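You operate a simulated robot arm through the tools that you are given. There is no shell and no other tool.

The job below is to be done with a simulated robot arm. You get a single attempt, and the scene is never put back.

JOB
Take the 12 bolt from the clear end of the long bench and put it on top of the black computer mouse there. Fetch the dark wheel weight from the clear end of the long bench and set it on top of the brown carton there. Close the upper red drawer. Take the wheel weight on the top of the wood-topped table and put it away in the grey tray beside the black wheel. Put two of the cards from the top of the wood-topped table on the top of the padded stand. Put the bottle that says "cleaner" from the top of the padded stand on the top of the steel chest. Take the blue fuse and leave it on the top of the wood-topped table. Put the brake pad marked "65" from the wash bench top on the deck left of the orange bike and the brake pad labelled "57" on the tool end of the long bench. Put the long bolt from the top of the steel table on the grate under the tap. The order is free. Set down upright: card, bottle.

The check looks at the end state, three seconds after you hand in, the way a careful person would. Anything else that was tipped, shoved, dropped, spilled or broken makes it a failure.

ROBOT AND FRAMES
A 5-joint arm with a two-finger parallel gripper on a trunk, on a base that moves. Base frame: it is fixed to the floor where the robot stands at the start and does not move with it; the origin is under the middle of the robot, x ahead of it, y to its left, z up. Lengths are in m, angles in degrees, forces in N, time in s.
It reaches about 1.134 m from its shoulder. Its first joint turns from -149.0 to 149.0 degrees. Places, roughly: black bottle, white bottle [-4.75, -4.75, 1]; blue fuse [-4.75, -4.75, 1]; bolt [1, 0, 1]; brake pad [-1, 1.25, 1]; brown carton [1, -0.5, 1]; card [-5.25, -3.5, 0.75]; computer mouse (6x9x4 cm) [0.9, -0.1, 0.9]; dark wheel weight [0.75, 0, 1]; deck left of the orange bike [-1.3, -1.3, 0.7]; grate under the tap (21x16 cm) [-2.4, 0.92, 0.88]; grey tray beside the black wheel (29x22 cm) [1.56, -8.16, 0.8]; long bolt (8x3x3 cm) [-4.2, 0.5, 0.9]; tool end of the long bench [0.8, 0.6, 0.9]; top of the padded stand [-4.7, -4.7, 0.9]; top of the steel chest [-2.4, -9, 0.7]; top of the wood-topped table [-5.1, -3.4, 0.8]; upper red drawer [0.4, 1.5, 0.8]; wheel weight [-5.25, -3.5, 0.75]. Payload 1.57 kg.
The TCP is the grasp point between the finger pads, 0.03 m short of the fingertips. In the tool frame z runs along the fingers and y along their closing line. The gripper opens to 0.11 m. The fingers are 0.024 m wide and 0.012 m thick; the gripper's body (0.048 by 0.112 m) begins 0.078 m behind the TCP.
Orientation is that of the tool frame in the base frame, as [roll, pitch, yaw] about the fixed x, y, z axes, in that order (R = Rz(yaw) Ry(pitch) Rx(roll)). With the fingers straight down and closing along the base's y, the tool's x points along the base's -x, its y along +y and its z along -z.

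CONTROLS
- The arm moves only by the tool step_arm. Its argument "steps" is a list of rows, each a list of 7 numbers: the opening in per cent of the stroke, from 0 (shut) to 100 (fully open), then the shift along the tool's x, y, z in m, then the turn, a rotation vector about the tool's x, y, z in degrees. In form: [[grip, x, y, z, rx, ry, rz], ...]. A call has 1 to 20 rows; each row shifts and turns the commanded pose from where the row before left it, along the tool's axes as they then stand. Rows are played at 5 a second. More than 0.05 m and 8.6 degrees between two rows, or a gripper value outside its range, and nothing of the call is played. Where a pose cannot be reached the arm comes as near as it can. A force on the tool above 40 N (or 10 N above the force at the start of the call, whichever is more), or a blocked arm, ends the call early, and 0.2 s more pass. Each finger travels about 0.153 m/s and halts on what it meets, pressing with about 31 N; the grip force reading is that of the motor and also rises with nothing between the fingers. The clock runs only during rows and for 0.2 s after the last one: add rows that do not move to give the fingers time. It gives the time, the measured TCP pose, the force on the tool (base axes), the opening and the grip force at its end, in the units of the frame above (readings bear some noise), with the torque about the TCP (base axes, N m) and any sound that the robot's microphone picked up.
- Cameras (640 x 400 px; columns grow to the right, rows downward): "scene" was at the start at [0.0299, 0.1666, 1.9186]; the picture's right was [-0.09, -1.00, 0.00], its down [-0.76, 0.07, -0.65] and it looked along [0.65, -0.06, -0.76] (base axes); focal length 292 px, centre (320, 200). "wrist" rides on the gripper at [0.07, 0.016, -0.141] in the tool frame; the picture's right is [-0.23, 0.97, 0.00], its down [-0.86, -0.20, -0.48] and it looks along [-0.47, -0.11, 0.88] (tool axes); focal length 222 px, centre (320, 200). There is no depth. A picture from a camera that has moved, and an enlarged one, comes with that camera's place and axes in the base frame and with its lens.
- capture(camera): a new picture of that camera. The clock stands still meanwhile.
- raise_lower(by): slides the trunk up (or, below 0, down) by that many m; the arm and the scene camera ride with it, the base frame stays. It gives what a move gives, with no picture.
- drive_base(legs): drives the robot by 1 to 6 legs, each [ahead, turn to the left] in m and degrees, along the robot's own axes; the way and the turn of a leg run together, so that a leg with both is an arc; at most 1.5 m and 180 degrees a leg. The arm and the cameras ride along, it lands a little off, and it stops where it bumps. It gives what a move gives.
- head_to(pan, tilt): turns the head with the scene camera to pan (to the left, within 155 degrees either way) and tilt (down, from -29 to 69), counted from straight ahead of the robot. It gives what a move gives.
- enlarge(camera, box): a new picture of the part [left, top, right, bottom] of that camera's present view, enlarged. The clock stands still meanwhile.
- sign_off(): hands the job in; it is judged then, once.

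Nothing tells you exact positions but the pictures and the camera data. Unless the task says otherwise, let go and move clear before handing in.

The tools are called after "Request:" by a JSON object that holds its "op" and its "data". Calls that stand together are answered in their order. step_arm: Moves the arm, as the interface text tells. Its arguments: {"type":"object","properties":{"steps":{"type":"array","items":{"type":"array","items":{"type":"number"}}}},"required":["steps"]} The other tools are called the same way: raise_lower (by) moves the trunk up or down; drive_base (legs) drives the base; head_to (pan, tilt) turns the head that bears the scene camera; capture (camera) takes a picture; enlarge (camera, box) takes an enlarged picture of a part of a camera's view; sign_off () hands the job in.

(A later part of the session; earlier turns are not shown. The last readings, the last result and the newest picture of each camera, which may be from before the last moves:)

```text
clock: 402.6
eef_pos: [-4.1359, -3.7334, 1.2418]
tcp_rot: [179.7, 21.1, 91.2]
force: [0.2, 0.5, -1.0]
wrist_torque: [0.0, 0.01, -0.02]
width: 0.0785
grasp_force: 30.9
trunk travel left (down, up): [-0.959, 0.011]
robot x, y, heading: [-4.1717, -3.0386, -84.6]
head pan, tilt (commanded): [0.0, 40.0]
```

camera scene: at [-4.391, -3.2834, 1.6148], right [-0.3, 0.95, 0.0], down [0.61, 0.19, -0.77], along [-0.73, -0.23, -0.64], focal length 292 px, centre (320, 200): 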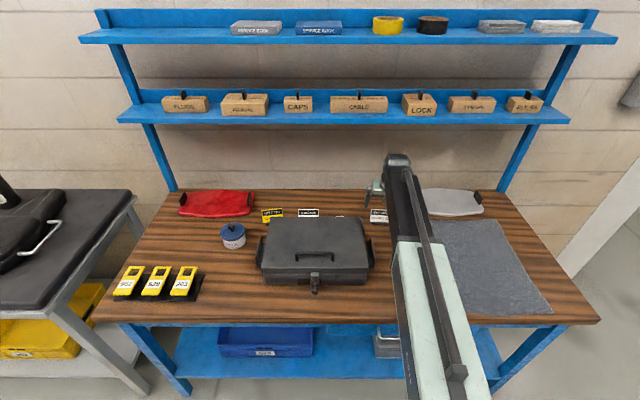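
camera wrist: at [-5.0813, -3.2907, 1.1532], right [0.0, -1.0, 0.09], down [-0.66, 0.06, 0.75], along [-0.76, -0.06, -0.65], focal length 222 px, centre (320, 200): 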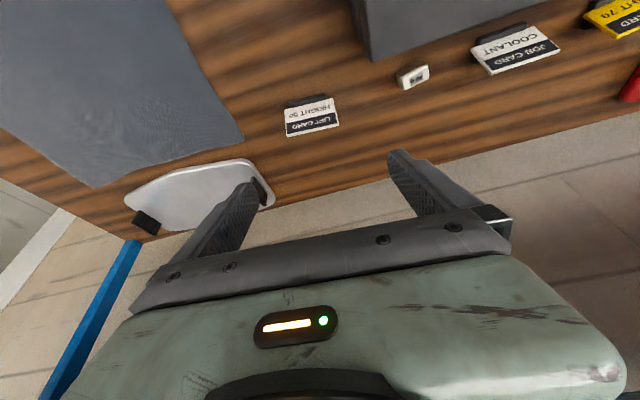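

Request:
{"op": "drive_base", "data": {"legs": [[1.2, 1], [0, -79.5]]}}

Request:
{"op": "head_to", "data": {"pan": 10, "tilt": 40}}

Request:
{"op": "capture", "data": {"camera": "scene"}}

Request:
{"op": "enlarge", "data": {"camera": "scene", "box": [160, 150, 440, 350]}}

Request:
{"op": "capture", "data": {"camera": "wrist"}}

```text
clock: 412.1
eef_pos: [-4.7189, -4.416, 1.2412]
tcp_rot: [179.7, 21.0, 13.3]
force: [-0.1, -0.2, -0.3]
wrist_torque: [0.05, 0.02, -0.02]
width: 0.0786
grasp_force: 30.9
trunk travel left (down, up): [-0.959, 0.011]
robot x, y, heading: [-4.0372, -4.2471, -161.8]
head pan, tilt (commanded): [0.0, 40.0]
```

```text
clock: 412.9
eef_pos: [-4.7196, -4.417, 1.2413]
tcp_rot: [179.7, 20.9, 13.3]
force: [0.7, -0.4, -1.1]
wrist_torque: [0.02, 0.01, 0.0]
width: 0.0784
grasp_force: 31.4
trunk travel left (down, up): [-0.959, 0.011]
robot x, y, heading: [-4.0361, -4.2504, -161.5]
head pan, tilt (commanded): [10.0, 40.0]
```

```text
taken
camera scene: at [-4.0176, -4.4417, 1.9507], right [-0.47, 0.88, 0.0], down [0.57, 0.3, -0.77], along [-0.67, -0.36, -0.64], focal length 292 px, centre (320, 200)
```

scene: 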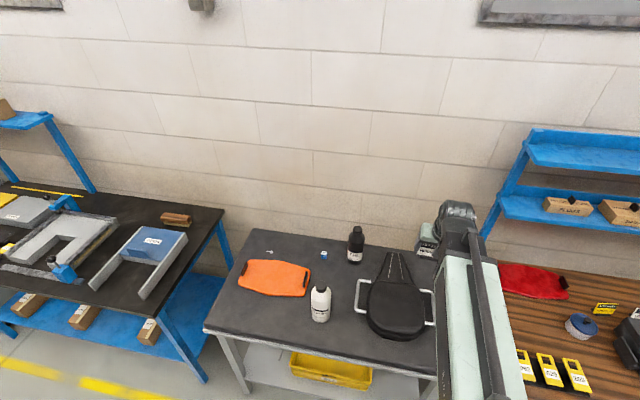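

```text
2.00 times, centred on (300, 250) of scene
camera zoom: at [-4.0176, -4.4417, 1.9507], right [-0.47, 0.88, 0.0], down [0.57, 0.3, -0.77], along [-0.67, -0.36, -0.64], focal length 585 px, centre (360, 100)
```

zoom: 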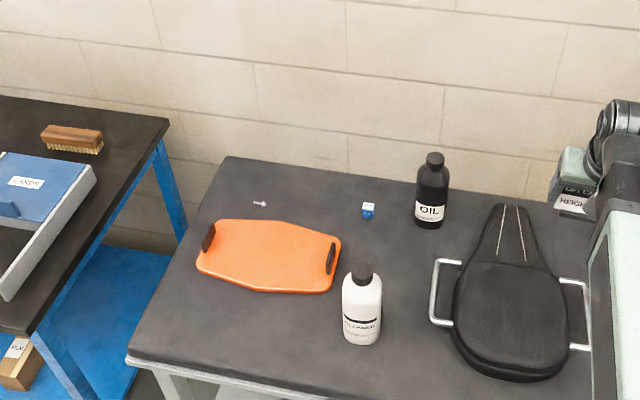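

```text
taken
camera wrist: at [-4.6027, -4.4049, 1.349], right [0.02, -1.0, 0.09], down [-0.66, 0.05, 0.75], along [-0.75, -0.07, -0.65], focal length 222 px, centre (320, 200)
```

wrist: 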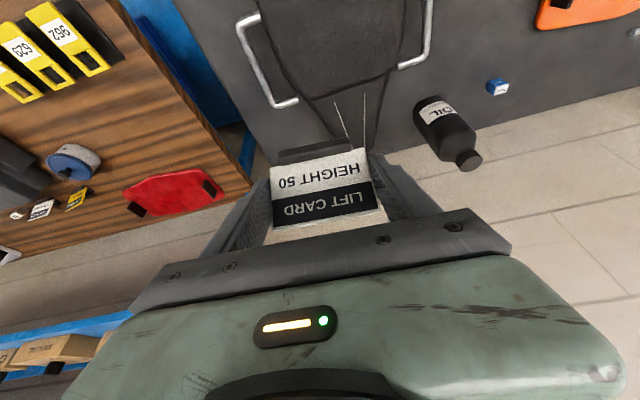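

The stand has free space at its front left, and the white bottle there reads CLEANER. I'll carry the card over to the front-left area.

Request:
{"op": "step_arm", "data": {"steps": [[60, 0.0112, 0.0434, -0.0043, 0, 0, 0], [60, 0.0112, 0.0434, -0.0043, 0, 0, 0], [60, 0.0112, 0.0434, -0.0043, 0, 0, 0], [60, 0.0112, 0.0434, -0.0043, 0, 0, 0], [60, 0.0112, 0.0434, -0.0043, 0, 0, 0], [60, 0.0112, 0.0434, -0.0043, 0, 0, 0], [60, 0.0112, 0.0434, -0.0043, 0, 0, 0], [60, 0.0112, 0.0434, -0.0043, 0, 0, 0], [60, 0.0112, 0.0434, -0.0043, 0, 0, 0], [60, 0.0112, 0.0434, -0.0043, 0, 0, 0], [60, 0.0112, 0.0434, -0.0043, 0, 0, 0], [60, 0.0112, 0.0434, -0.0043, 0, 0, 0], [60, 0.0112, 0.0434, -0.0043, 0, 0, 0], [60, 0.0112, 0.0434, -0.0043, 0, 0, 0], [60, 0, 0, 0, 0, 0, 0]]}}

Request:
{"op": "raise_lower", "data": {"by": -0.2}}

Request:
{"op": "capture", "data": {"camera": "wrist"}}

Request:
{"op": "capture", "data": {"camera": "scene"}}

```text
clock: 416.1
eef_pos: [-4.415, -4.9689, 1.2407]
tcp_rot: [179.7, 21.0, 13.2]
force: [0.1, 0.4, -0.8]
wrist_torque: [0.03, -0.01, 0.03]
width: 0.0787
grasp_force: 30.8
out of reach, approached as far as the arm can: row 12
trunk travel left (down, up): [-0.959, 0.011]
robot x, y, heading: [-4.0389, -4.2502, -161.6]
head pan, tilt (commanded): [10.0, 40.0]
```

```text
clock: 418.2
eef_pos: [-4.4152, -4.9712, 1.0403]
tcp_rot: [179.7, 21.1, 13.2]
force: [-0.1, 0.6, -0.9]
wrist_torque: [0.01, 0.01, -0.05]
width: 0.0783
grasp_force: 30.8
trunk travel left (down, up): [-0.759, 0.211]
robot x, y, heading: [-4.0384, -4.2508, -161.4]
head pan, tilt (commanded): [10.0, 40.0]
```

```text
taken
camera wrist: at [-4.2994, -4.9578, 1.1491], right [0.02, -1.0, 0.09], down [-0.66, 0.05, 0.75], along [-0.75, -0.07, -0.65], focal length 222 px, centre (320, 200)
```

wrist: 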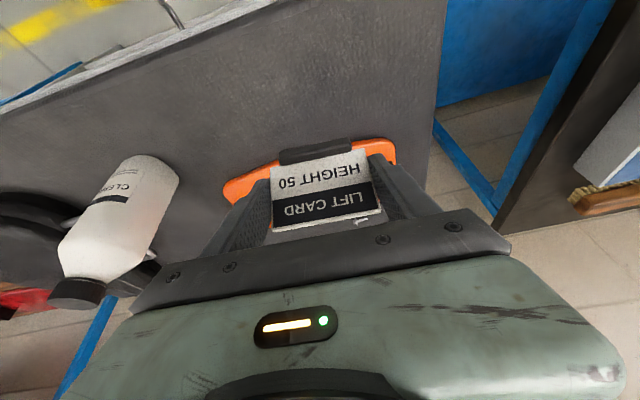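

```text
taken
camera scene: at [-4.0175, -4.4405, 1.7508], right [-0.47, 0.88, 0.0], down [0.57, 0.3, -0.77], along [-0.67, -0.36, -0.64], focal length 292 px, centre (320, 200)
```

scene: 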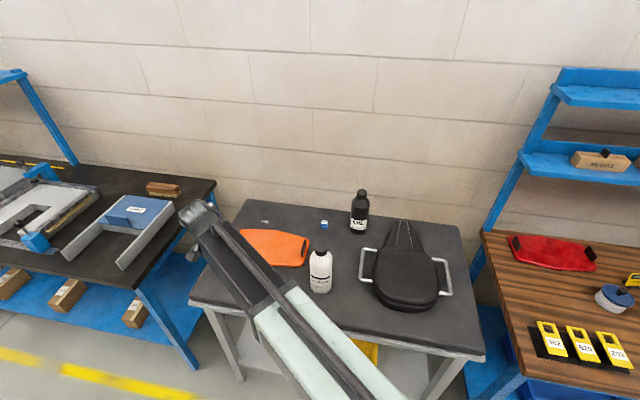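

Request:
{"op": "raise_lower", "data": {"by": -0.115}}

Request:
{"op": "enlarge", "data": {"camera": "wrist", "box": [180, 60, 460, 240]}}

Request:
{"op": "raise_lower", "data": {"by": -0.008}}

Request:
{"op": "raise_lower", "data": {"by": -0.004}}

```text
clock: 419.7
eef_pos: [-4.4142, -4.9689, 0.9263]
tcp_rot: [179.8, 21.1, 13.2]
force: [0.5, -0.2, -0.2]
wrist_torque: [0.05, -0.01, 0.0]
width: 0.0787
grasp_force: 30.9
trunk travel left (down, up): [-0.644, 0.326]
robot x, y, heading: [-4.0348, -4.2506, -161.8]
head pan, tilt (commanded): [10.0, 40.0]
```

```text
2.22 times, centred on (320, 150) of wrist
camera zoom: at [-4.2994, -4.9578, 1.0341], right [0.02, -1.0, 0.09], down [-0.66, 0.05, 0.75], along [-0.75, -0.07, -0.65], focal length 494 px, centre (320, 311)
```

zoom: 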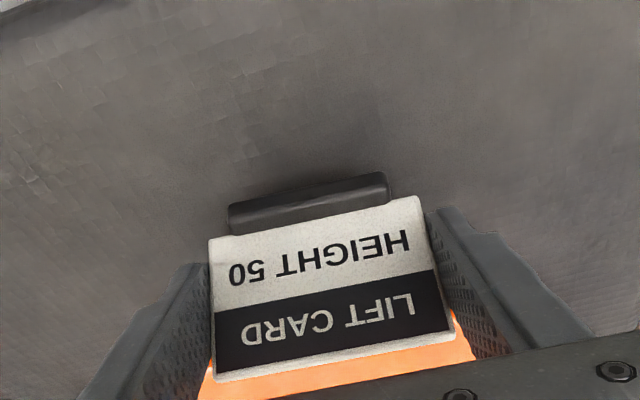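

```text
clock: 420.2
eef_pos: [-4.4145, -4.9691, 0.9181]
tcp_rot: [179.7, 21.2, 13.2]
force: [-0.7, 0.8, -1.3]
wrist_torque: [0.02, -0.01, -0.01]
width: 0.0785
grasp_force: 30.9
trunk travel left (down, up): [-0.636, 0.334]
robot x, y, heading: [-4.0379, -4.2531, -161.8]
head pan, tilt (commanded): [10.0, 40.0]
```

```text
clock: 420.8
eef_pos: [-4.415, -4.9705, 0.9129]
tcp_rot: [179.7, 21.0, 13.2]
force: [-1.0, 0.6, -0.6]
wrist_torque: [0.03, 0.01, 0.0]
width: 0.0783
grasp_force: 31.0
trunk travel left (down, up): [-0.632, 0.338]
robot x, y, heading: [-4.0364, -4.2539, -161.7]
head pan, tilt (commanded): [10.0, 40.0]
```

Request:
{"op": "raise_lower", "data": {"by": -0.003}}

Request:
{"op": "raise_lower", "data": {"by": -0.003}}

Request:
{"op": "raise_lower", "data": {"by": -0.003}}

```text
clock: 421.3
eef_pos: [-4.4159, -4.9694, 0.9113]
tcp_rot: [179.8, 21.1, 13.2]
force: [-0.5, -0.1, -0.9]
wrist_torque: [-0.01, 0.01, 0.02]
width: 0.0786
grasp_force: 31.2
trunk travel left (down, up): [-0.629, 0.341]
robot x, y, heading: [-4.0376, -4.2465, -162.0]
head pan, tilt (commanded): [10.0, 40.0]
```

```text
clock: 421.8
eef_pos: [-4.4159, -4.9694, 0.9087]
tcp_rot: [179.7, 21.1, 13.2]
force: [0.7, -0.5, 0.3]
wrist_torque: [0.02, -0.03, -0.02]
width: 0.0784
grasp_force: 31.5
trunk travel left (down, up): [-0.626, 0.344]
robot x, y, heading: [-4.0367, -4.2525, -161.6]
head pan, tilt (commanded): [10.0, 40.0]
```

```text
clock: 422.3
eef_pos: [-4.4156, -4.969, 0.9066]
tcp_rot: [179.7, 21.3, 13.2]
force: [-0.7, -3.9, 12.2]
wrist_torque: [0.19, 0.15, 0.08]
width: 0.0783
grasp_force: 31.0
trunk travel left (down, up): [-0.623, 0.347]
robot x, y, heading: [-4.0378, -4.2508, -161.8]
head pan, tilt (commanded): [10.0, 40.0]
```

The card's base has touched the stand. I'll ease by 1 mm and release.

Request:
{"op": "raise_lower", "data": {"by": 0.001}}

Request:
{"op": "step_arm", "data": {"steps": [[72, 0, 0, 0, 0, 0, 0], [74, 0, 0, 0, 0, 0, 0], [77, 0, 0, 0, 0, 0, 0], [82, 0, 0, 0, 0, 0, 0], [88, 0, 0, 0, 0, 0, 0], [95, 0, 0, 0, 0, 0, 0], [100, 0, 0, 0, 0, 0, 0], [100, 0, 0, 0, 0, 0, 0]]}}

Request:
{"op": "enlarge", "data": {"camera": "wrist", "box": [180, 60, 460, 240]}}

```text
clock: 422.9
eef_pos: [-4.4136, -4.9691, 0.9067]
tcp_rot: [179.7, 21.0, 13.2]
force: [-1.5, -1.4, 4.4]
wrist_torque: [0.02, 0.1, 0.04]
width: 0.0783
grasp_force: 31.1
trunk travel left (down, up): [-0.624, 0.346]
robot x, y, heading: [-4.0382, -4.2511, -161.5]
head pan, tilt (commanded): [10.0, 40.0]
```

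```text
clock: 424.6
eef_pos: [-4.4148, -4.9687, 0.9068]
tcp_rot: [179.7, 21.1, 13.3]
force: [-0.1, -0.2, 1.3]
wrist_torque: [-0.03, -0.04, -0.02]
width: 0.1099
grasp_force: 0.1
trunk travel left (down, up): [-0.624, 0.346]
robot x, y, heading: [-4.0381, -4.2488, -161.8]
head pan, tilt (commanded): [10.0, 40.0]
```

```text
2.22 times, centred on (320, 150) of wrist
camera zoom: at [-4.2994, -4.9578, 1.0141], right [0.02, -1.0, 0.09], down [-0.66, 0.05, 0.75], along [-0.75, -0.07, -0.65], focal length 494 px, centre (320, 311)
```

zoom: 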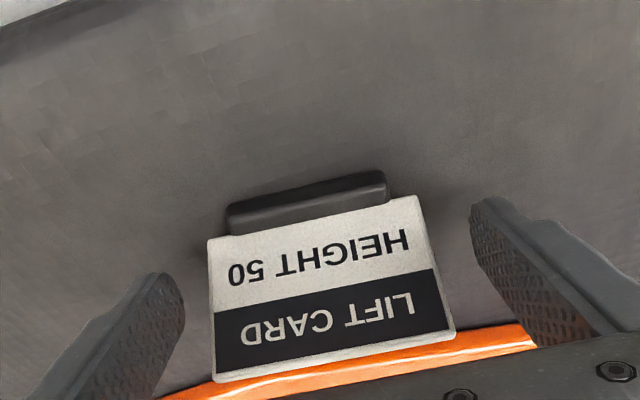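

Request:
{"op": "raise_lower", "data": {"by": 0.2}}

Request:
{"op": "capture", "data": {"camera": "wrist"}}

Request:
{"op": "enlarge", "data": {"camera": "wrist", "box": [120, 0, 480, 200]}}

```text
clock: 426.8
eef_pos: [-4.4146, -4.9697, 1.1066]
tcp_rot: [179.7, 21.1, 13.2]
force: [0.0, 0.1, 0.1]
wrist_torque: [0.0, 0.0, -0.01]
width: 0.1097
grasp_force: 0.0
trunk travel left (down, up): [-0.824, 0.146]
robot x, y, heading: [-4.0381, -4.2505, -161.6]
head pan, tilt (commanded): [10.0, 40.0]
```

```text
taken
camera wrist: at [-4.2994, -4.9579, 1.214], right [0.02, -1.0, 0.09], down [-0.66, 0.05, 0.75], along [-0.75, -0.07, -0.65], focal length 222 px, centre (320, 200)
```

wrist: 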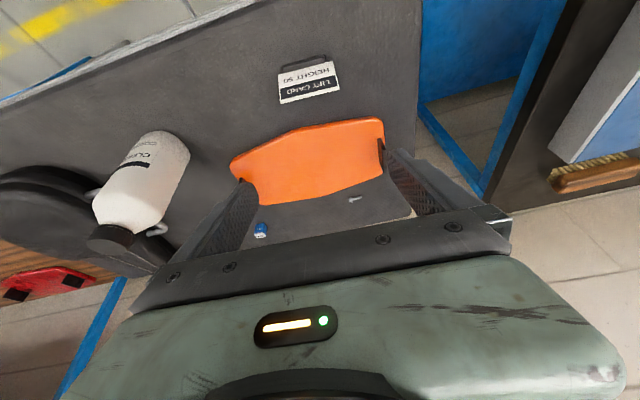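

```text
1.78 times, centred on (300, 100) of wrist
camera zoom: at [-4.2994, -4.9579, 1.214], right [0.02, -1.0, 0.09], down [-0.66, 0.05, 0.75], along [-0.75, -0.07, -0.65], focal length 395 px, centre (356, 378)
```

zoom: 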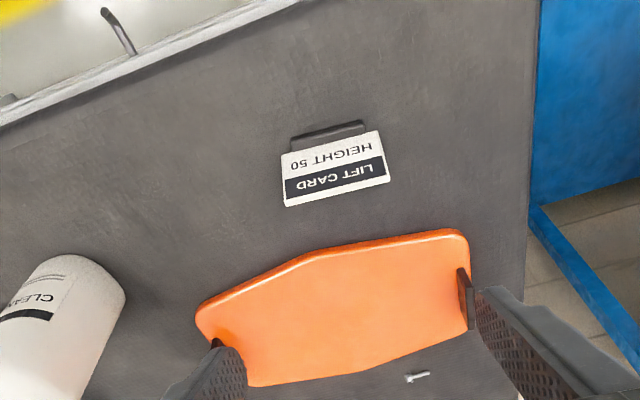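

Card 1 stands on the padded stand. While I'm here I'll fetch the blue fuse at the back, approaching with the same leaning posture.

Request:
{"op": "step_arm", "data": {"steps": [[60, -0.036, -0.0234, 0.0138, 0, 0, 0], [60, -0.036, -0.0234, 0.0138, 0, 0, 0], [60, -0.036, -0.0234, 0.0138, 0, 0, 0], [60, -0.036, -0.0234, 0.0138, 0, 0, 0], [60, -0.036, -0.0234, 0.0138, 0, 0, 0], [60, -0.036, -0.0234, 0.0138, 0, 0, 0], [60, -0.036, -0.0234, 0.0138, 0, 0, 0], [60, -0.036, -0.0234, 0.0138, 0, 0, 0], [60, 0, 0, 0, 0, 0, 0]]}}

Request:
{"op": "capture", "data": {"camera": "wrist"}}

Request:
{"op": "enlarge", "data": {"camera": "wrist", "box": [260, 60, 400, 180]}}

Request:
{"op": "capture", "data": {"camera": "scene"}}

```text
clock: 428.8
eef_pos: [-4.7587, -4.86, 1.1061]
tcp_rot: [179.7, 21.1, 13.2]
force: [0.2, -0.3, 1.1]
wrist_torque: [-0.01, 0.0, 0.0]
width: 0.0661
grasp_force: 0.1
trunk travel left (down, up): [-0.824, 0.146]
robot x, y, heading: [-4.0371, -4.2525, -161.7]
head pan, tilt (commanded): [10.0, 40.0]
```

```text
taken
camera wrist: at [-4.6428, -4.8481, 1.2141], right [0.02, -1.0, 0.09], down [-0.66, 0.05, 0.75], along [-0.75, -0.07, -0.65], focal length 222 px, centre (320, 200)
```

wrist: 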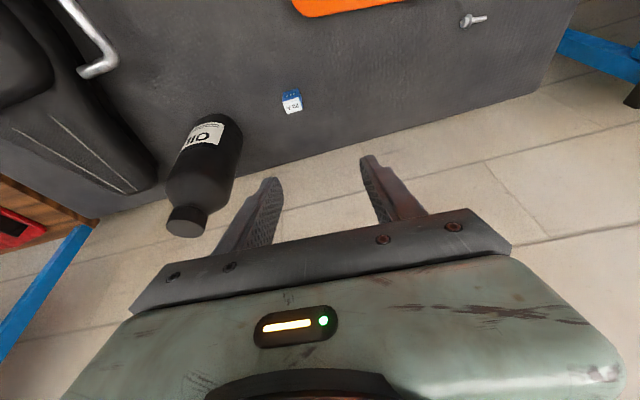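

```text
3.33 times, centred on (330, 120) of wrist
camera zoom: at [-4.6428, -4.8481, 1.2141], right [0.02, -1.0, 0.09], down [-0.66, 0.05, 0.75], along [-0.75, -0.07, -0.65], focal length 740 px, centre (287, 467)
```

zoom: 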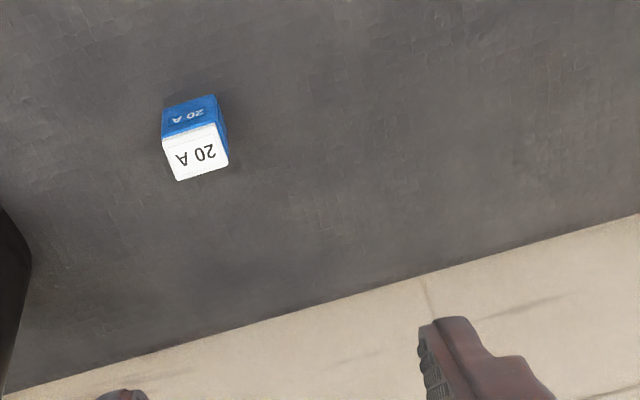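

```text
taken
camera scene: at [-4.0177, -4.4403, 1.8158], right [-0.47, 0.88, 0.0], down [0.57, 0.3, -0.77], along [-0.67, -0.36, -0.64], focal length 292 px, centre (320, 200)
```

scene: 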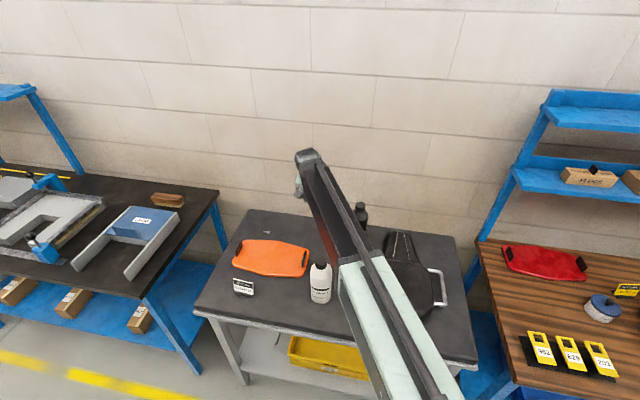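

The fuse (20 A, blue with white top) sits at about (-4.808, -4.839), aligned with the stand. I'll position and lower towards it, keeping clear of the black bottle.

Request:
{"op": "step_arm", "data": {"steps": [[60, -0.0152, -0.0161, 0.0058, 0, 0, -3], [60, -0.0152, -0.0161, 0.0058, 0, 0, 0], [60, 0, 0, 0, 0, 0, 0]]}}

Request:
{"op": "raise_lower", "data": {"by": -0.13}}

Request:
{"op": "capture", "data": {"camera": "wrist"}}

Request:
{"op": "enlarge", "data": {"camera": "wrist", "box": [240, 80, 400, 220]}}

```text
clock: 429.6
eef_pos: [-4.7982, -4.8365, 1.1068]
tcp_rot: [-179.3, 21.0, 16.4]
force: [0.2, -0.2, -0.1]
wrist_torque: [0.01, -0.02, 0.0]
width: 0.0659
grasp_force: 0.0
trunk travel left (down, up): [-0.824, 0.146]
robot x, y, heading: [-4.0362, -4.2512, -161.7]
head pan, tilt (commanded): [10.0, 40.0]
```

```text
clock: 431.2
eef_pos: [-4.799, -4.8362, 0.9775]
tcp_rot: [-179.2, 21.1, 16.4]
force: [-0.3, 0.5, 0.2]
wrist_torque: [0.0, 0.01, 0.03]
width: 0.066
grasp_force: 0.0
trunk travel left (down, up): [-0.694, 0.276]
robot x, y, heading: [-4.0378, -4.2521, -161.7]
head pan, tilt (commanded): [10.0, 40.0]
```

```text
taken
camera wrist: at [-4.6828, -4.8213, 1.0838], right [0.07, -1.0, 0.07], down [-0.65, 0.01, 0.76], along [-0.75, -0.1, -0.65], focal length 222 px, centre (320, 200)
```

wrist: 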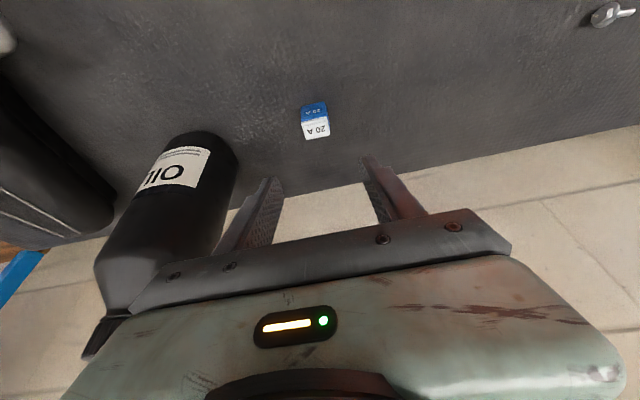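

```text
2.86 times, centred on (320, 150) of wrist
camera zoom: at [-4.6828, -4.8213, 1.0838], right [0.07, -1.0, 0.07], down [-0.65, 0.01, 0.76], along [-0.75, -0.1, -0.65], focal length 635 px, centre (320, 343)
```

zoom: 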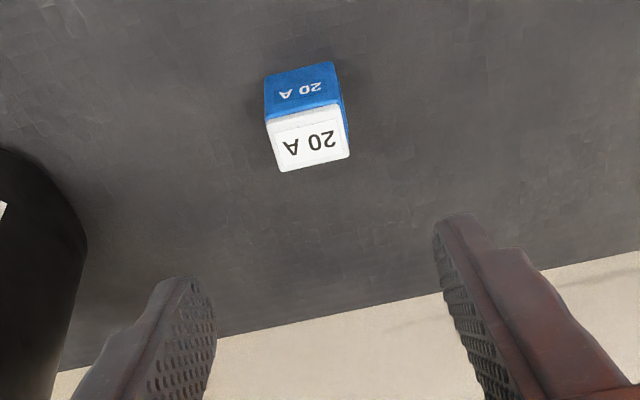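

The fuse's top works out at z 0.894 with its centre near (-4.798, -4.839). I'll adjust 8 mm back and lower to grasp it.

Request:
{"op": "step_arm", "data": {"steps": [[60, 0.0078, 0.0033, -0.003, 0, 0, 0], [60, 0, 0, 0, 0, 0, 0]]}}

Request:
{"op": "raise_lower", "data": {"by": -0.06}}

Request:
{"op": "enlarge", "data": {"camera": "wrist", "box": [240, 80, 400, 240]}}

Request:
{"op": "capture", "data": {"camera": "wrist"}}

```text
clock: 431.8
eef_pos: [-4.7879, -4.8376, 0.9762]
tcp_rot: [-179.2, 21.0, 16.4]
force: [0.1, 0.5, -0.2]
wrist_torque: [0.0, -0.02, 0.04]
width: 0.0663
grasp_force: 0.1
trunk travel left (down, up): [-0.694, 0.276]
robot x, y, heading: [-4.0368, -4.2495, -161.7]
head pan, tilt (commanded): [10.0, 40.0]
```

```text
clock: 432.8
eef_pos: [-4.789, -4.8379, 0.9165]
tcp_rot: [-179.2, 21.0, 16.5]
force: [-0.2, -0.1, 1.5]
wrist_torque: [0.01, 0.01, 0.02]
width: 0.066
grasp_force: 0.1
trunk travel left (down, up): [-0.634, 0.336]
robot x, y, heading: [-4.0389, -4.2539, -161.6]
head pan, tilt (commanded): [10.0, 40.0]
```

```text
2.50 times, centred on (320, 160) of wrist
camera zoom: at [-4.6731, -4.8229, 1.0237], right [0.07, -1.0, 0.07], down [-0.65, 0.01, 0.76], along [-0.75, -0.1, -0.65], focal length 555 px, centre (320, 300)
```

zoom: 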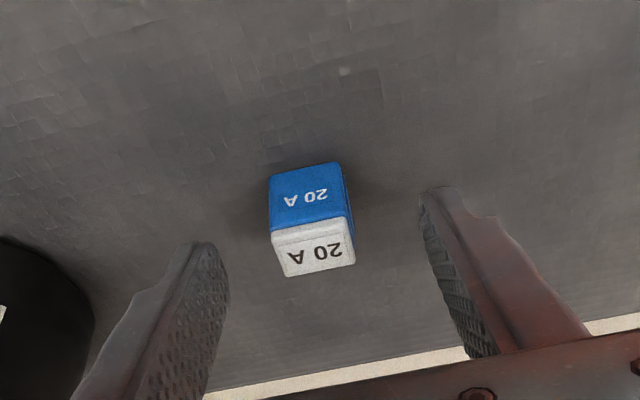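

```text
taken
camera wrist: at [-4.6731, -4.8229, 1.0237], right [0.07, -1.0, 0.07], down [-0.65, 0.01, 0.76], along [-0.75, -0.1, -0.65], focal length 222 px, centre (320, 200)
```

wrist: 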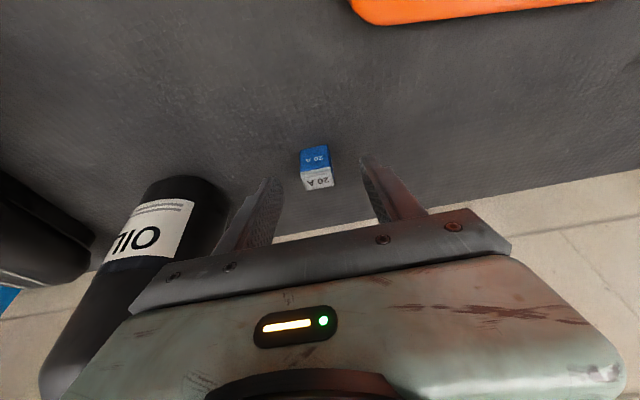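

Request:
{"op": "raise_lower", "data": {"by": -0.012}}

Request:
{"op": "raise_lower", "data": {"by": -0.006}}

Request:
{"op": "step_arm", "data": {"steps": [[50, 0, 0, 0, 0, 0, 0], [40, 0, 0, 0, 0, 0, 0], [30, 0, 0, 0, 0, 0, 0], [24, 0, 0, 0, 0, 0, 0], [18, 0, 0, 0, 0, 0, 0], [12, 0, 0, 0, 0, 0, 0], [12, 0, 0, 0, 0, 0, 0]]}}

Request:
{"op": "enlarge", "data": {"camera": "wrist", "box": [240, 80, 400, 240]}}

```text
clock: 433.4
eef_pos: [-4.7887, -4.8384, 0.9043]
tcp_rot: [-179.1, 21.1, 16.4]
force: [-0.4, 0.1, -0.1]
wrist_torque: [0.0, -0.01, 0.03]
width: 0.0662
grasp_force: 0.0
trunk travel left (down, up): [-0.622, 0.348]
robot x, y, heading: [-4.0425, -4.251, -161.6]
head pan, tilt (commanded): [10.0, 40.0]
```

```text
clock: 433.9
eef_pos: [-4.7883, -4.838, 0.8984]
tcp_rot: [-179.2, 21.1, 16.4]
force: [-0.9, 0.5, 0.6]
wrist_torque: [0.01, 0.03, -0.01]
width: 0.066
grasp_force: 0.0
trunk travel left (down, up): [-0.616, 0.354]
robot x, y, heading: [-4.0382, -4.2521, -161.4]
head pan, tilt (commanded): [10.0, 40.0]
```

```text
clock: 435.6
eef_pos: [-4.7882, -4.8383, 0.8993]
tcp_rot: [-179.2, 21.1, 16.4]
force: [-0.6, -0.3, -0.7]
wrist_torque: [0.01, 0.0, 0.0]
width: 0.0244
grasp_force: 31.6
trunk travel left (down, up): [-0.616, 0.354]
robot x, y, heading: [-4.0386, -4.251, -161.6]
head pan, tilt (commanded): [10.0, 40.0]
```

```text
2.50 times, centred on (320, 160) of wrist
camera zoom: at [-4.6731, -4.8229, 1.0057], right [0.07, -1.0, 0.07], down [-0.65, 0.01, 0.76], along [-0.75, -0.1, -0.65], focal length 555 px, centre (320, 300)
```

zoom: 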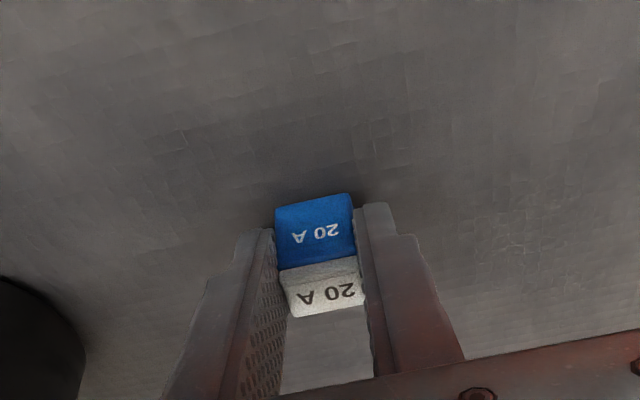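

The fuse is gripped. I'll lift it and check the hold.

Request:
{"op": "raise_lower", "data": {"by": 0.03}}

Request:
{"op": "raise_lower", "data": {"by": 0.17}}

Request:
{"op": "enlarge", "data": {"camera": "wrist", "box": [240, 80, 400, 240]}}

```text
clock: 436.3
eef_pos: [-4.7883, -4.8392, 0.9288]
tcp_rot: [-179.2, 21.1, 16.3]
force: [-0.1, 0.0, -0.4]
wrist_torque: [0.0, 0.0, 0.05]
width: 0.0244
grasp_force: 30.6
trunk travel left (down, up): [-0.646, 0.324]
robot x, y, heading: [-4.039, -4.2511, -161.9]
head pan, tilt (commanded): [10.0, 40.0]
```

```text
clock: 438.2
eef_pos: [-4.7885, -4.8387, 1.0975]
tcp_rot: [-179.2, 21.1, 16.5]
force: [0.0, 0.1, 0.3]
wrist_torque: [-0.01, 0.0, 0.0]
width: 0.0246
grasp_force: 30.6
trunk travel left (down, up): [-0.816, 0.154]
robot x, y, heading: [-4.0412, -4.2509, -161.7]
head pan, tilt (commanded): [10.0, 40.0]
```

```text
2.50 times, centred on (320, 160) of wrist
camera zoom: at [-4.6732, -4.823, 1.2056], right [0.07, -1.0, 0.07], down [-0.65, 0.01, 0.76], along [-0.75, -0.1, -0.65], focal length 555 px, centre (320, 300)
```

zoom: 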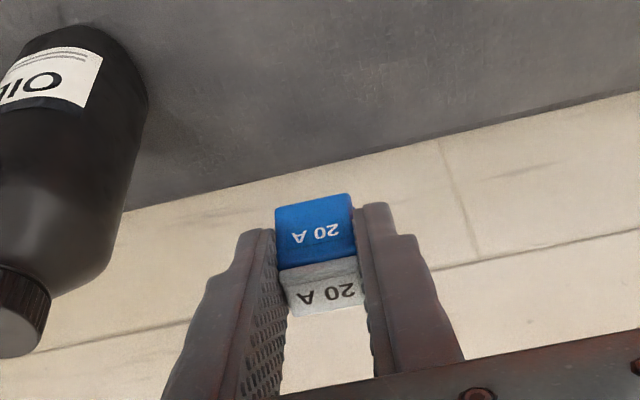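

The fuse is secure. I'll raise, retract the arm and drive back to the wood-topped table to set it down.

Request:
{"op": "raise_lower", "data": {"by": 0.14}}

Request:
{"op": "step_arm", "data": {"steps": [[12, 0.0152, -0.0369, -0.0059, 0, 0, 0], [12, 0.0152, -0.0369, -0.0059, 0, 0, 0], [12, 0.0152, -0.0369, -0.0059, 0, 0, 0], [12, 0.0152, -0.0369, -0.0059, 0, 0, 0], [12, 0.0152, -0.0369, -0.0059, 0, 0, 0], [12, 0.0152, -0.0369, -0.0059, 0, 0, 0], [12, 0.0152, -0.0369, -0.0059, 0, 0, 0], [12, 0.0152, -0.0369, -0.0059, 0, 0, 0], [12, 0.0152, -0.0369, -0.0059, 0, 0, 0], [12, 0.0152, -0.0369, -0.0059, 0, 0, 0], [12, 0, 0, 0, 0, 0, 0]]}}

Request:
{"op": "drive_base", "data": {"legs": [[0, -98.9], [0.82, 0], [0, 97.2]]}}

Request:
{"op": "head_to", "data": {"pan": 5, "tilt": 40}}

Request:
{"op": "capture", "data": {"camera": "scene"}}

Request:
{"op": "capture", "data": {"camera": "wrist"}}

```text
clock: 439.9
eef_pos: [-4.7893, -4.8383, 1.2389]
tcp_rot: [-179.1, 21.2, 16.4]
force: [0.1, -0.7, -0.5]
wrist_torque: [0.01, 0.04, 0.02]
width: 0.0243
grasp_force: 31.0
trunk travel left (down, up): [-0.956, 0.014]
robot x, y, heading: [-4.0376, -4.252, -161.9]
head pan, tilt (commanded): [10.0, 40.0]
```

```text
clock: 442.3
eef_pos: [-4.7324, -4.438, 1.2377]
tcp_rot: [-179.3, 21.3, 16.4]
force: [-0.4, -0.2, 0.3]
wrist_torque: [0.05, -0.03, -0.02]
width: 0.0245
grasp_force: 31.2
out of reach, approached as far as the arm can: row 5
trunk travel left (down, up): [-0.956, 0.014]
robot x, y, heading: [-4.0375, -4.2538, -161.8]
head pan, tilt (commanded): [10.0, 40.0]
```

```text
clock: 454.9
eef_pos: [-4.8813, -3.6288, 1.2373]
tcp_rot: [-179.2, 21.1, 16.1]
force: [-0.4, 1.1, -0.5]
wrist_torque: [-0.04, -0.03, 0.02]
width: 0.0243
grasp_force: 30.8
trunk travel left (down, up): [-0.956, 0.014]
robot x, y, heading: [-4.1884, -3.4242, -162.6]
head pan, tilt (commanded): [10.0, 40.0]
```

```text
clock: 455.6
eef_pos: [-4.8795, -3.6282, 1.2383]
tcp_rot: [-179.2, 21.2, 16.1]
force: [-0.4, 0.4, -0.4]
wrist_torque: [-0.03, -0.02, 0.01]
width: 0.0246
grasp_force: 31.3
trunk travel left (down, up): [-0.956, 0.014]
robot x, y, heading: [-4.1892, -3.4255, -162.4]
head pan, tilt (commanded): [5.0, 40.0]
```

```text
taken
camera scene: at [-4.1764, -3.6078, 1.9479], right [-0.38, 0.92, 0.0], down [0.59, 0.25, -0.77], along [-0.71, -0.29, -0.64], focal length 292 px, centre (320, 200)
```

scene: 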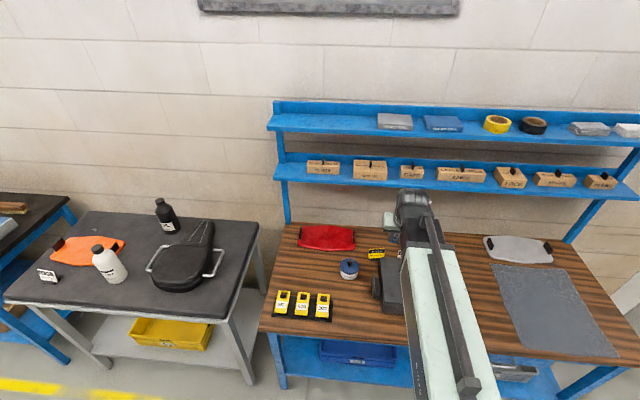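

```text
taken
camera wrist: at [-4.7646, -3.6134, 1.3457], right [0.06, -1.0, 0.07], down [-0.65, 0.01, 0.76], along [-0.76, -0.09, -0.65], focal length 222 px, centre (320, 200)
```

wrist: 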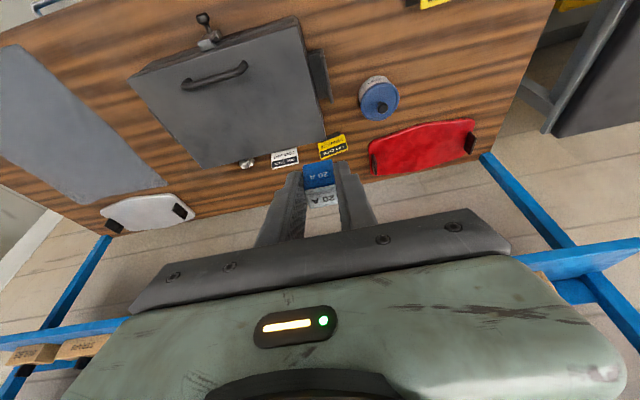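

Card 1 is still standing on the stand. I'll set the fuse in the free strip between the key rack and the toolbox.

Request:
{"op": "step_arm", "data": {"steps": [[12, 0.0011, 0.0379, -0.0004, 0, 0, 0], [12, 0.0011, 0.0379, -0.0004, 0, 0, 0], [12, 0.0011, 0.0379, -0.0004, 0, 0, 0], [12, 0, 0, 0, 0, 0, 0]]}}

Request:
{"op": "raise_lower", "data": {"by": -0.28}}

Request:
{"op": "capture", "data": {"camera": "wrist"}}

Request:
{"op": "enlarge", "data": {"camera": "scene", "box": [240, 180, 480, 360]}}

```text
clock: 456.6
eef_pos: [-4.8484, -3.7342, 1.2378]
tcp_rot: [-179.1, 21.2, 16.1]
force: [-0.3, -0.8, -0.6]
wrist_torque: [0.0, -0.04, 0.04]
width: 0.0244
grasp_force: 30.9
trunk travel left (down, up): [-0.956, 0.014]
robot x, y, heading: [-4.1905, -3.4271, -162.3]
head pan, tilt (commanded): [5.0, 40.0]
```

```text
clock: 459.4
eef_pos: [-4.8477, -3.7357, 0.9586]
tcp_rot: [-179.2, 21.2, 16.2]
force: [-1.5, 0.9, 0.7]
wrist_torque: [0.02, 0.0, 0.0]
width: 0.0246
grasp_force: 30.9
trunk travel left (down, up): [-0.676, 0.294]
robot x, y, heading: [-4.1939, -3.4269, -162.6]
head pan, tilt (commanded): [5.0, 40.0]
```

```text
taken
camera wrist: at [-4.731, -3.721, 1.0658], right [0.06, -1.0, 0.07], down [-0.65, 0.01, 0.76], along [-0.76, -0.09, -0.65], focal length 222 px, centre (320, 200)
```

wrist: 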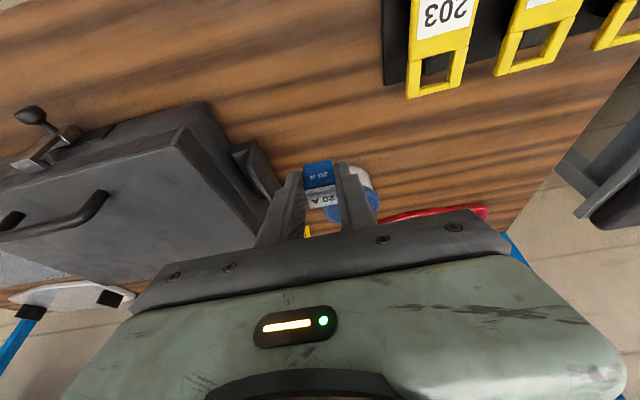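

```text
2.22 times, centred on (360, 270) of scene
camera zoom: at [-4.1761, -3.6083, 1.6678], right [-0.38, 0.92, 0.0], down [0.59, 0.25, -0.77], along [-0.71, -0.29, -0.64], focal length 650 px, centre (231, 44)
```

zoom: 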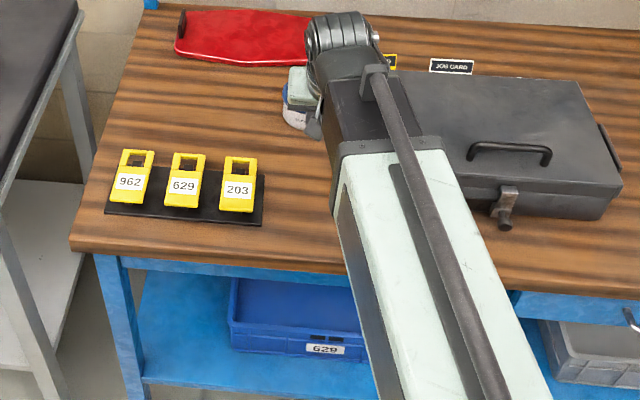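

Request:
{"op": "raise_lower", "data": {"by": -0.105}}

Request:
{"op": "raise_lower", "data": {"by": -0.005}}

Request:
{"op": "raise_lower", "data": {"by": -0.004}}

```text
clock: 460.8
eef_pos: [-4.8464, -3.735, 0.8542]
tcp_rot: [-179.3, 21.2, 16.1]
force: [-0.2, -0.5, -1.1]
wrist_torque: [-0.04, -0.03, -0.01]
width: 0.0244
grasp_force: 31.0
trunk travel left (down, up): [-0.571, 0.399]
robot x, y, heading: [-4.1925, -3.4256, -162.6]
head pan, tilt (commanded): [5.0, 40.0]
```

```text
clock: 461.3
eef_pos: [-4.8464, -3.7358, 0.8479]
tcp_rot: [-179.2, 21.1, 16.2]
force: [-0.3, 0.1, -0.7]
wrist_torque: [0.01, 0.02, 0.02]
width: 0.0244
grasp_force: 30.9
trunk travel left (down, up): [-0.566, 0.404]
robot x, y, heading: [-4.189, -3.4251, -162.4]
head pan, tilt (commanded): [5.0, 40.0]
```

```text
clock: 461.8
eef_pos: [-4.847, -3.7345, 0.8454]
tcp_rot: [-179.3, 21.2, 16.0]
force: [-0.1, 0.5, 0.0]
wrist_torque: [0.01, -0.02, 0.0]
width: 0.0247
grasp_force: 30.6
trunk travel left (down, up): [-0.562, 0.408]
robot x, y, heading: [-4.1883, -3.426, -162.5]
head pan, tilt (commanded): [5.0, 40.0]
```

Request:
{"op": "raise_lower", "data": {"by": -0.003}}

Request:
{"op": "raise_lower", "data": {"by": -0.003}}

Request:
{"op": "raise_lower", "data": {"by": -0.003}}

Request:
{"op": "enlarge", "data": {"camera": "wrist", "box": [240, 80, 400, 240]}}

```text
clock: 462.4
eef_pos: [-4.8473, -3.7363, 0.843]
tcp_rot: [-179.2, 21.2, 16.2]
force: [-0.2, -0.3, -0.7]
wrist_torque: [-0.03, 0.01, 0.0]
width: 0.0247
grasp_force: 31.5
trunk travel left (down, up): [-0.559, 0.411]
robot x, y, heading: [-4.19, -3.4257, -162.5]
head pan, tilt (commanded): [5.0, 40.0]
```

```text
clock: 462.9
eef_pos: [-4.8467, -3.7357, 0.8392]
tcp_rot: [-179.3, 21.1, 16.1]
force: [-0.1, 0.0, 0.2]
wrist_torque: [-0.01, 0.0, 0.0]
width: 0.0245
grasp_force: 31.6
trunk travel left (down, up): [-0.556, 0.414]
robot x, y, heading: [-4.1904, -3.4291, -162.4]
head pan, tilt (commanded): [5.0, 40.0]
```

```text
clock: 463.4
eef_pos: [-4.8468, -3.7345, 0.8369]
tcp_rot: [-179.1, 21.4, 16.1]
force: [-4.4, -1.0, 27.4]
wrist_torque: [-0.26, 0.4, 0.02]
width: 0.0245
grasp_force: 30.5
trunk travel left (down, up): [-0.553, 0.417]
robot x, y, heading: [-4.1955, -3.4207, -162.5]
head pan, tilt (commanded): [5.0, 40.0]
```

```text
2.50 times, centred on (320, 160) of wrist
camera zoom: at [-4.7302, -3.7205, 0.9441], right [0.06, -1.0, 0.07], down [-0.65, 0.01, 0.76], along [-0.76, -0.09, -0.65], focal length 555 px, centre (320, 300)
```

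zoom: 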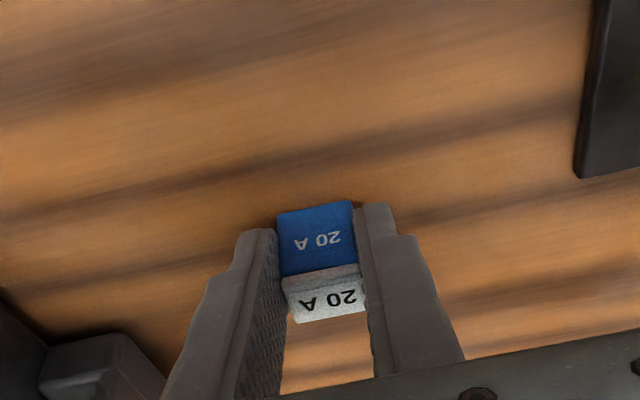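

Request:
{"op": "raise_lower", "data": {"by": 0.002}}

Request:
{"op": "step_arm", "data": {"steps": [[24, 0, 0, 0, 0, 0, 0], [28, 0, 0, 0, 0, 0, 0], [34, 0, 0, 0, 0, 0, 0], [40, 0, 0, 0, 0, 0, 0], [45, 0, 0, 0, 0, 0, 0], [45, 0, 0, 0, 0, 0, 0]]}}

Request:
{"op": "raise_lower", "data": {"by": 0.1}}

Request:
{"op": "enlarge", "data": {"camera": "wrist", "box": [240, 60, 400, 220]}}

```text
clock: 463.9
eef_pos: [-4.8464, -3.735, 0.8371]
tcp_rot: [-179.1, 21.1, 16.1]
force: [-0.2, -0.6, 6.7]
wrist_torque: [-0.15, 0.13, -0.01]
width: 0.0247
grasp_force: 31.1
trunk travel left (down, up): [-0.555, 0.415]
robot x, y, heading: [-4.1958, -3.425, -162.4]
head pan, tilt (commanded): [5.0, 40.0]
```

```text
clock: 465.3
eef_pos: [-4.8474, -3.7358, 0.8372]
tcp_rot: [-179.2, 21.2, 16.2]
force: [-0.3, 0.1, 1.2]
wrist_torque: [0.0, -0.03, 0.02]
width: 0.0494
grasp_force: 0.1
trunk travel left (down, up): [-0.555, 0.415]
robot x, y, heading: [-4.19, -3.4255, -162.3]
head pan, tilt (commanded): [5.0, 40.0]
```

```text
clock: 466.6
eef_pos: [-4.847, -3.7355, 0.9372]
tcp_rot: [-179.3, 21.2, 16.0]
force: [0.0, 0.7, -0.7]
wrist_torque: [0.0, 0.0, 0.03]
width: 0.0496
grasp_force: 0.0
trunk travel left (down, up): [-0.655, 0.315]
robot x, y, heading: [-4.1896, -3.4271, -162.5]
head pan, tilt (commanded): [5.0, 40.0]
```

```text
2.50 times, centred on (320, 140) of wrist
camera zoom: at [-4.731, -3.721, 1.0447], right [0.06, -1.0, 0.07], down [-0.65, 0.01, 0.76], along [-0.76, -0.09, -0.65], focal length 555 px, centre (320, 350)
```

zoom: 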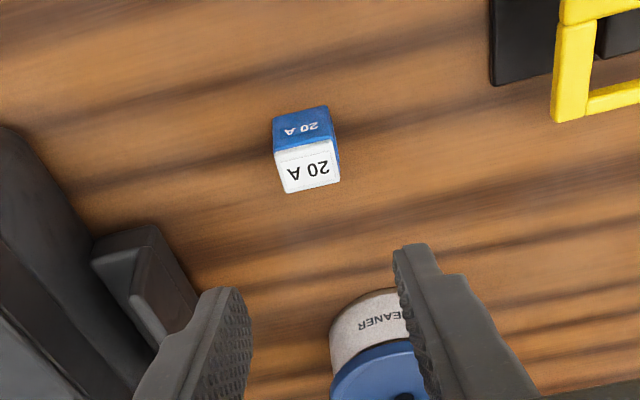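

The fuse stands on the wood-topped table. Next I take the yellow HEIGHT 70 card; raising and moving over for a close look.

Request:
{"op": "raise_lower", "data": {"by": 0.16}}

Request:
{"op": "step_arm", "data": {"steps": [[100, -0.0374, -0.0148, 0.0144, 0, 0, 0], [100, -0.0374, -0.0148, 0.0144, 0, 0, 0], [100, -0.0374, -0.0148, 0.0144, 0, 0, 0], [100, -0.0374, -0.0148, 0.0144, 0, 0, 0], [100, -0.0374, -0.0148, 0.0144, 0, 0, 0], [100, 0, 0, 0, 0, 0, 0]]}}

Request:
{"op": "capture", "data": {"camera": "wrist"}}

Request:
{"op": "enlarge", "data": {"camera": "wrist", "box": [200, 40, 440, 200]}}

```text
clock: 468.5
eef_pos: [-4.8473, -3.7356, 1.0977]
tcp_rot: [-179.3, 21.2, 16.2]
force: [-0.4, 0.2, 0.7]
wrist_torque: [0.01, 0.01, 0.02]
width: 0.0494
grasp_force: 0.1
trunk travel left (down, up): [-0.815, 0.155]
robot x, y, heading: [-4.189, -3.4243, -162.4]
head pan, tilt (commanded): [5.0, 40.0]
```

```text
clock: 469.9
eef_pos: [-5.0604, -3.7189, 1.0983]
tcp_rot: [-179.2, 21.3, 16.2]
force: [0.8, -0.2, 0.3]
wrist_torque: [-0.01, 0.01, 0.0]
width: 0.1098
grasp_force: 0.1
trunk travel left (down, up): [-0.815, 0.155]
robot x, y, heading: [-4.1898, -3.4239, -162.8]
head pan, tilt (commanded): [5.0, 40.0]
```

```text
taken
camera wrist: at [-4.9449, -3.7047, 1.2047], right [0.06, -1.0, 0.07], down [-0.65, 0.01, 0.76], along [-0.76, -0.09, -0.65], focal length 222 px, centre (320, 200)
```

wrist: 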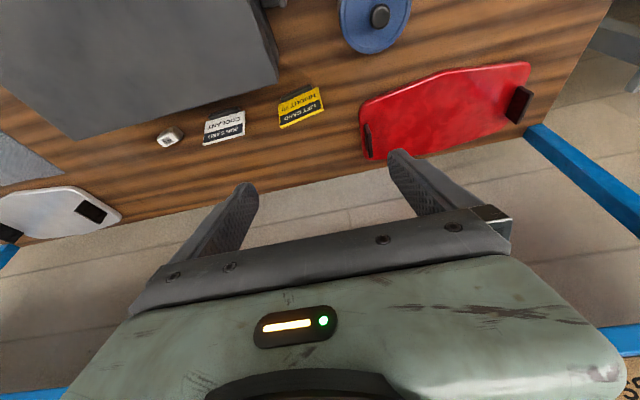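

```text
2.50 times, centred on (320, 120) of wrist
camera zoom: at [-4.9449, -3.7047, 1.2047], right [0.06, -1.0, 0.07], down [-0.65, 0.01, 0.76], along [-0.76, -0.09, -0.65], focal length 555 px, centre (320, 400)
```

zoom: 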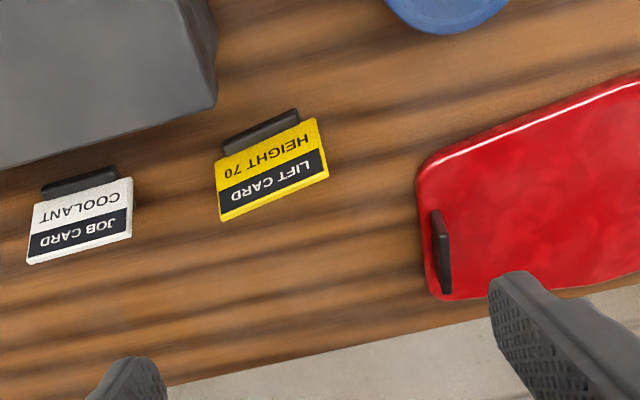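

The yellow card's edges agree with both cameras: centre (-5.130, -3.708), turned about 25°. I'll move over it and yaw the gripper to match.

Request:
{"op": "step_arm", "data": {"steps": [[100, -0.0297, -0.0152, 0.0115, 0, 0, 0], [100, -0.0297, -0.0152, 0.0115, 0, 0, 0], [100, 0, 0, 0, -2.4, -0.06, -4.1], [100, 0, 0, 0, -1.6, -0.06, -4.1], [100, 0, 0, 0, 0, 0, 0]]}}

Request:
{"op": "raise_lower", "data": {"by": -0.17}}

Request:
{"op": "enlarge", "data": {"camera": "wrist", "box": [180, 60, 460, 240]}}

Request:
{"op": "capture", "data": {"camera": "scene"}}

```text
clock: 471.1
eef_pos: [-5.129, -3.7078, 1.0975]
tcp_rot: [180.0, 21.3, 24.9]
force: [0.2, 0.3, 0.7]
wrist_torque: [-0.02, 0.0, 0.04]
width: 0.11
grasp_force: 0.1
trunk travel left (down, up): [-0.815, 0.155]
robot x, y, heading: [-4.1892, -3.4229, -162.5]
head pan, tilt (commanded): [5.0, 40.0]
```

```text
clock: 473.0
eef_pos: [-5.1295, -3.7073, 0.927]
tcp_rot: [-180.0, 21.4, 24.9]
force: [-0.6, 0.3, 0.3]
wrist_torque: [-0.01, -0.02, 0.0]
width: 0.11
grasp_force: 0.1
trunk travel left (down, up): [-0.645, 0.325]
robot x, y, heading: [-4.1924, -3.4271, -162.3]
head pan, tilt (commanded): [5.0, 40.0]
```

```text
2.22 times, centred on (320, 150) of wrist
camera zoom: at [-5.0178, -3.6732, 1.0349], right [0.22, -0.97, 0.08], down [-0.65, -0.08, 0.76], along [-0.73, -0.22, -0.65], focal length 494 px, centre (320, 311)
```

zoom: 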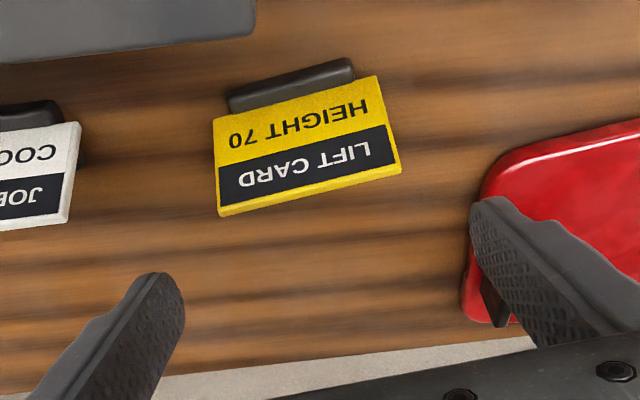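

```text
taken
camera scene: at [-4.1762, -3.6083, 1.6368], right [-0.38, 0.92, 0.0], down [0.59, 0.25, -0.77], along [-0.71, -0.29, -0.64], focal length 292 px, centre (320, 200)
```

scene: 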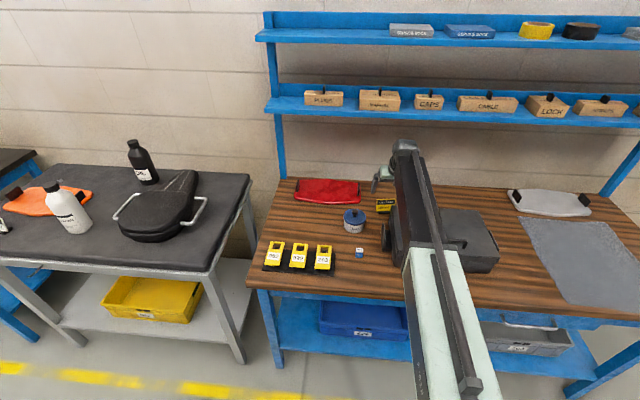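

Well centred. Lowering and gripping the yellow card by its edges.

Request:
{"op": "raise_lower", "data": {"by": -0.06}}

Request:
{"op": "raise_lower", "data": {"by": -0.019}}

Request:
{"op": "enlarge", "data": {"camera": "wrist", "box": [180, 60, 460, 240]}}

Request:
{"op": "step_arm", "data": {"steps": [[90, 0, 0, 0, 0, 0, 0], [82, 0, 0, 0, 0, 0, 0], [76, 0, 0, 0, 0, 0, 0], [72, 0, 0, 0, 0, 0, 0], [68, 0, 0, 0, 0, 0, 0], [64, 0, 0, 0, 0, 0, 0], [60, 0, 0, 0, 0, 0, 0], [60, 0, 0, 0, 0, 0, 0]]}}

Request:
{"op": "enlarge", "data": {"camera": "wrist", "box": [180, 60, 460, 240]}}

```text
clock: 474.0
eef_pos: [-5.1284, -3.7069, 0.8676]
tcp_rot: [-180.0, 21.3, 24.9]
force: [0.1, 0.7, 0.0]
wrist_torque: [-0.02, -0.03, -0.02]
width: 0.11
grasp_force: 0.0
trunk travel left (down, up): [-0.585, 0.385]
robot x, y, heading: [-4.192, -3.4254, -162.5]
head pan, tilt (commanded): [5.0, 40.0]
```

```text
clock: 474.7
eef_pos: [-5.129, -3.7088, 0.8485]
tcp_rot: [180.0, 21.3, 24.9]
force: [-0.6, -0.4, 0.7]
wrist_torque: [-0.01, 0.0, -0.05]
width: 0.1099
grasp_force: 0.0
trunk travel left (down, up): [-0.566, 0.404]
robot x, y, heading: [-4.1903, -3.428, -162.5]
head pan, tilt (commanded): [5.0, 40.0]
```

```text
2.22 times, centred on (320, 150) of wrist
camera zoom: at [-5.0178, -3.6732, 0.9558], right [0.22, -0.97, 0.08], down [-0.65, -0.08, 0.76], along [-0.73, -0.22, -0.65], focal length 494 px, centre (320, 311)
```

zoom: 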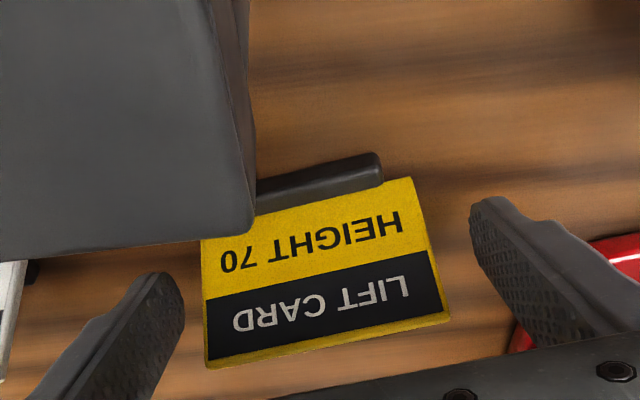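

```text
clock: 476.5
eef_pos: [-5.1303, -3.7075, 0.8499]
tcp_rot: [-179.9, 21.3, 24.9]
force: [0.0, 0.2, -0.3]
wrist_torque: [0.03, 0.04, -0.01]
width: 0.0782
grasp_force: 31.7
trunk travel left (down, up): [-0.566, 0.404]
robot x, y, heading: [-4.1899, -3.4246, -162.5]
head pan, tilt (commanded): [5.0, 40.0]
```

```text
2.22 times, centred on (320, 150) of wrist
camera zoom: at [-5.0178, -3.6732, 0.9559], right [0.22, -0.97, 0.08], down [-0.65, -0.08, 0.76], along [-0.73, -0.22, -0.65], focal length 494 px, centre (320, 311)
```

zoom: 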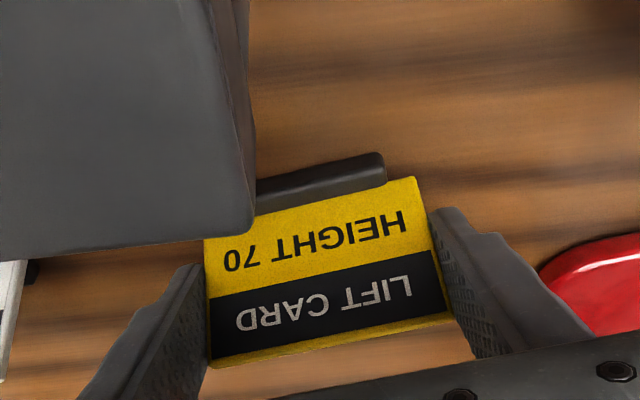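

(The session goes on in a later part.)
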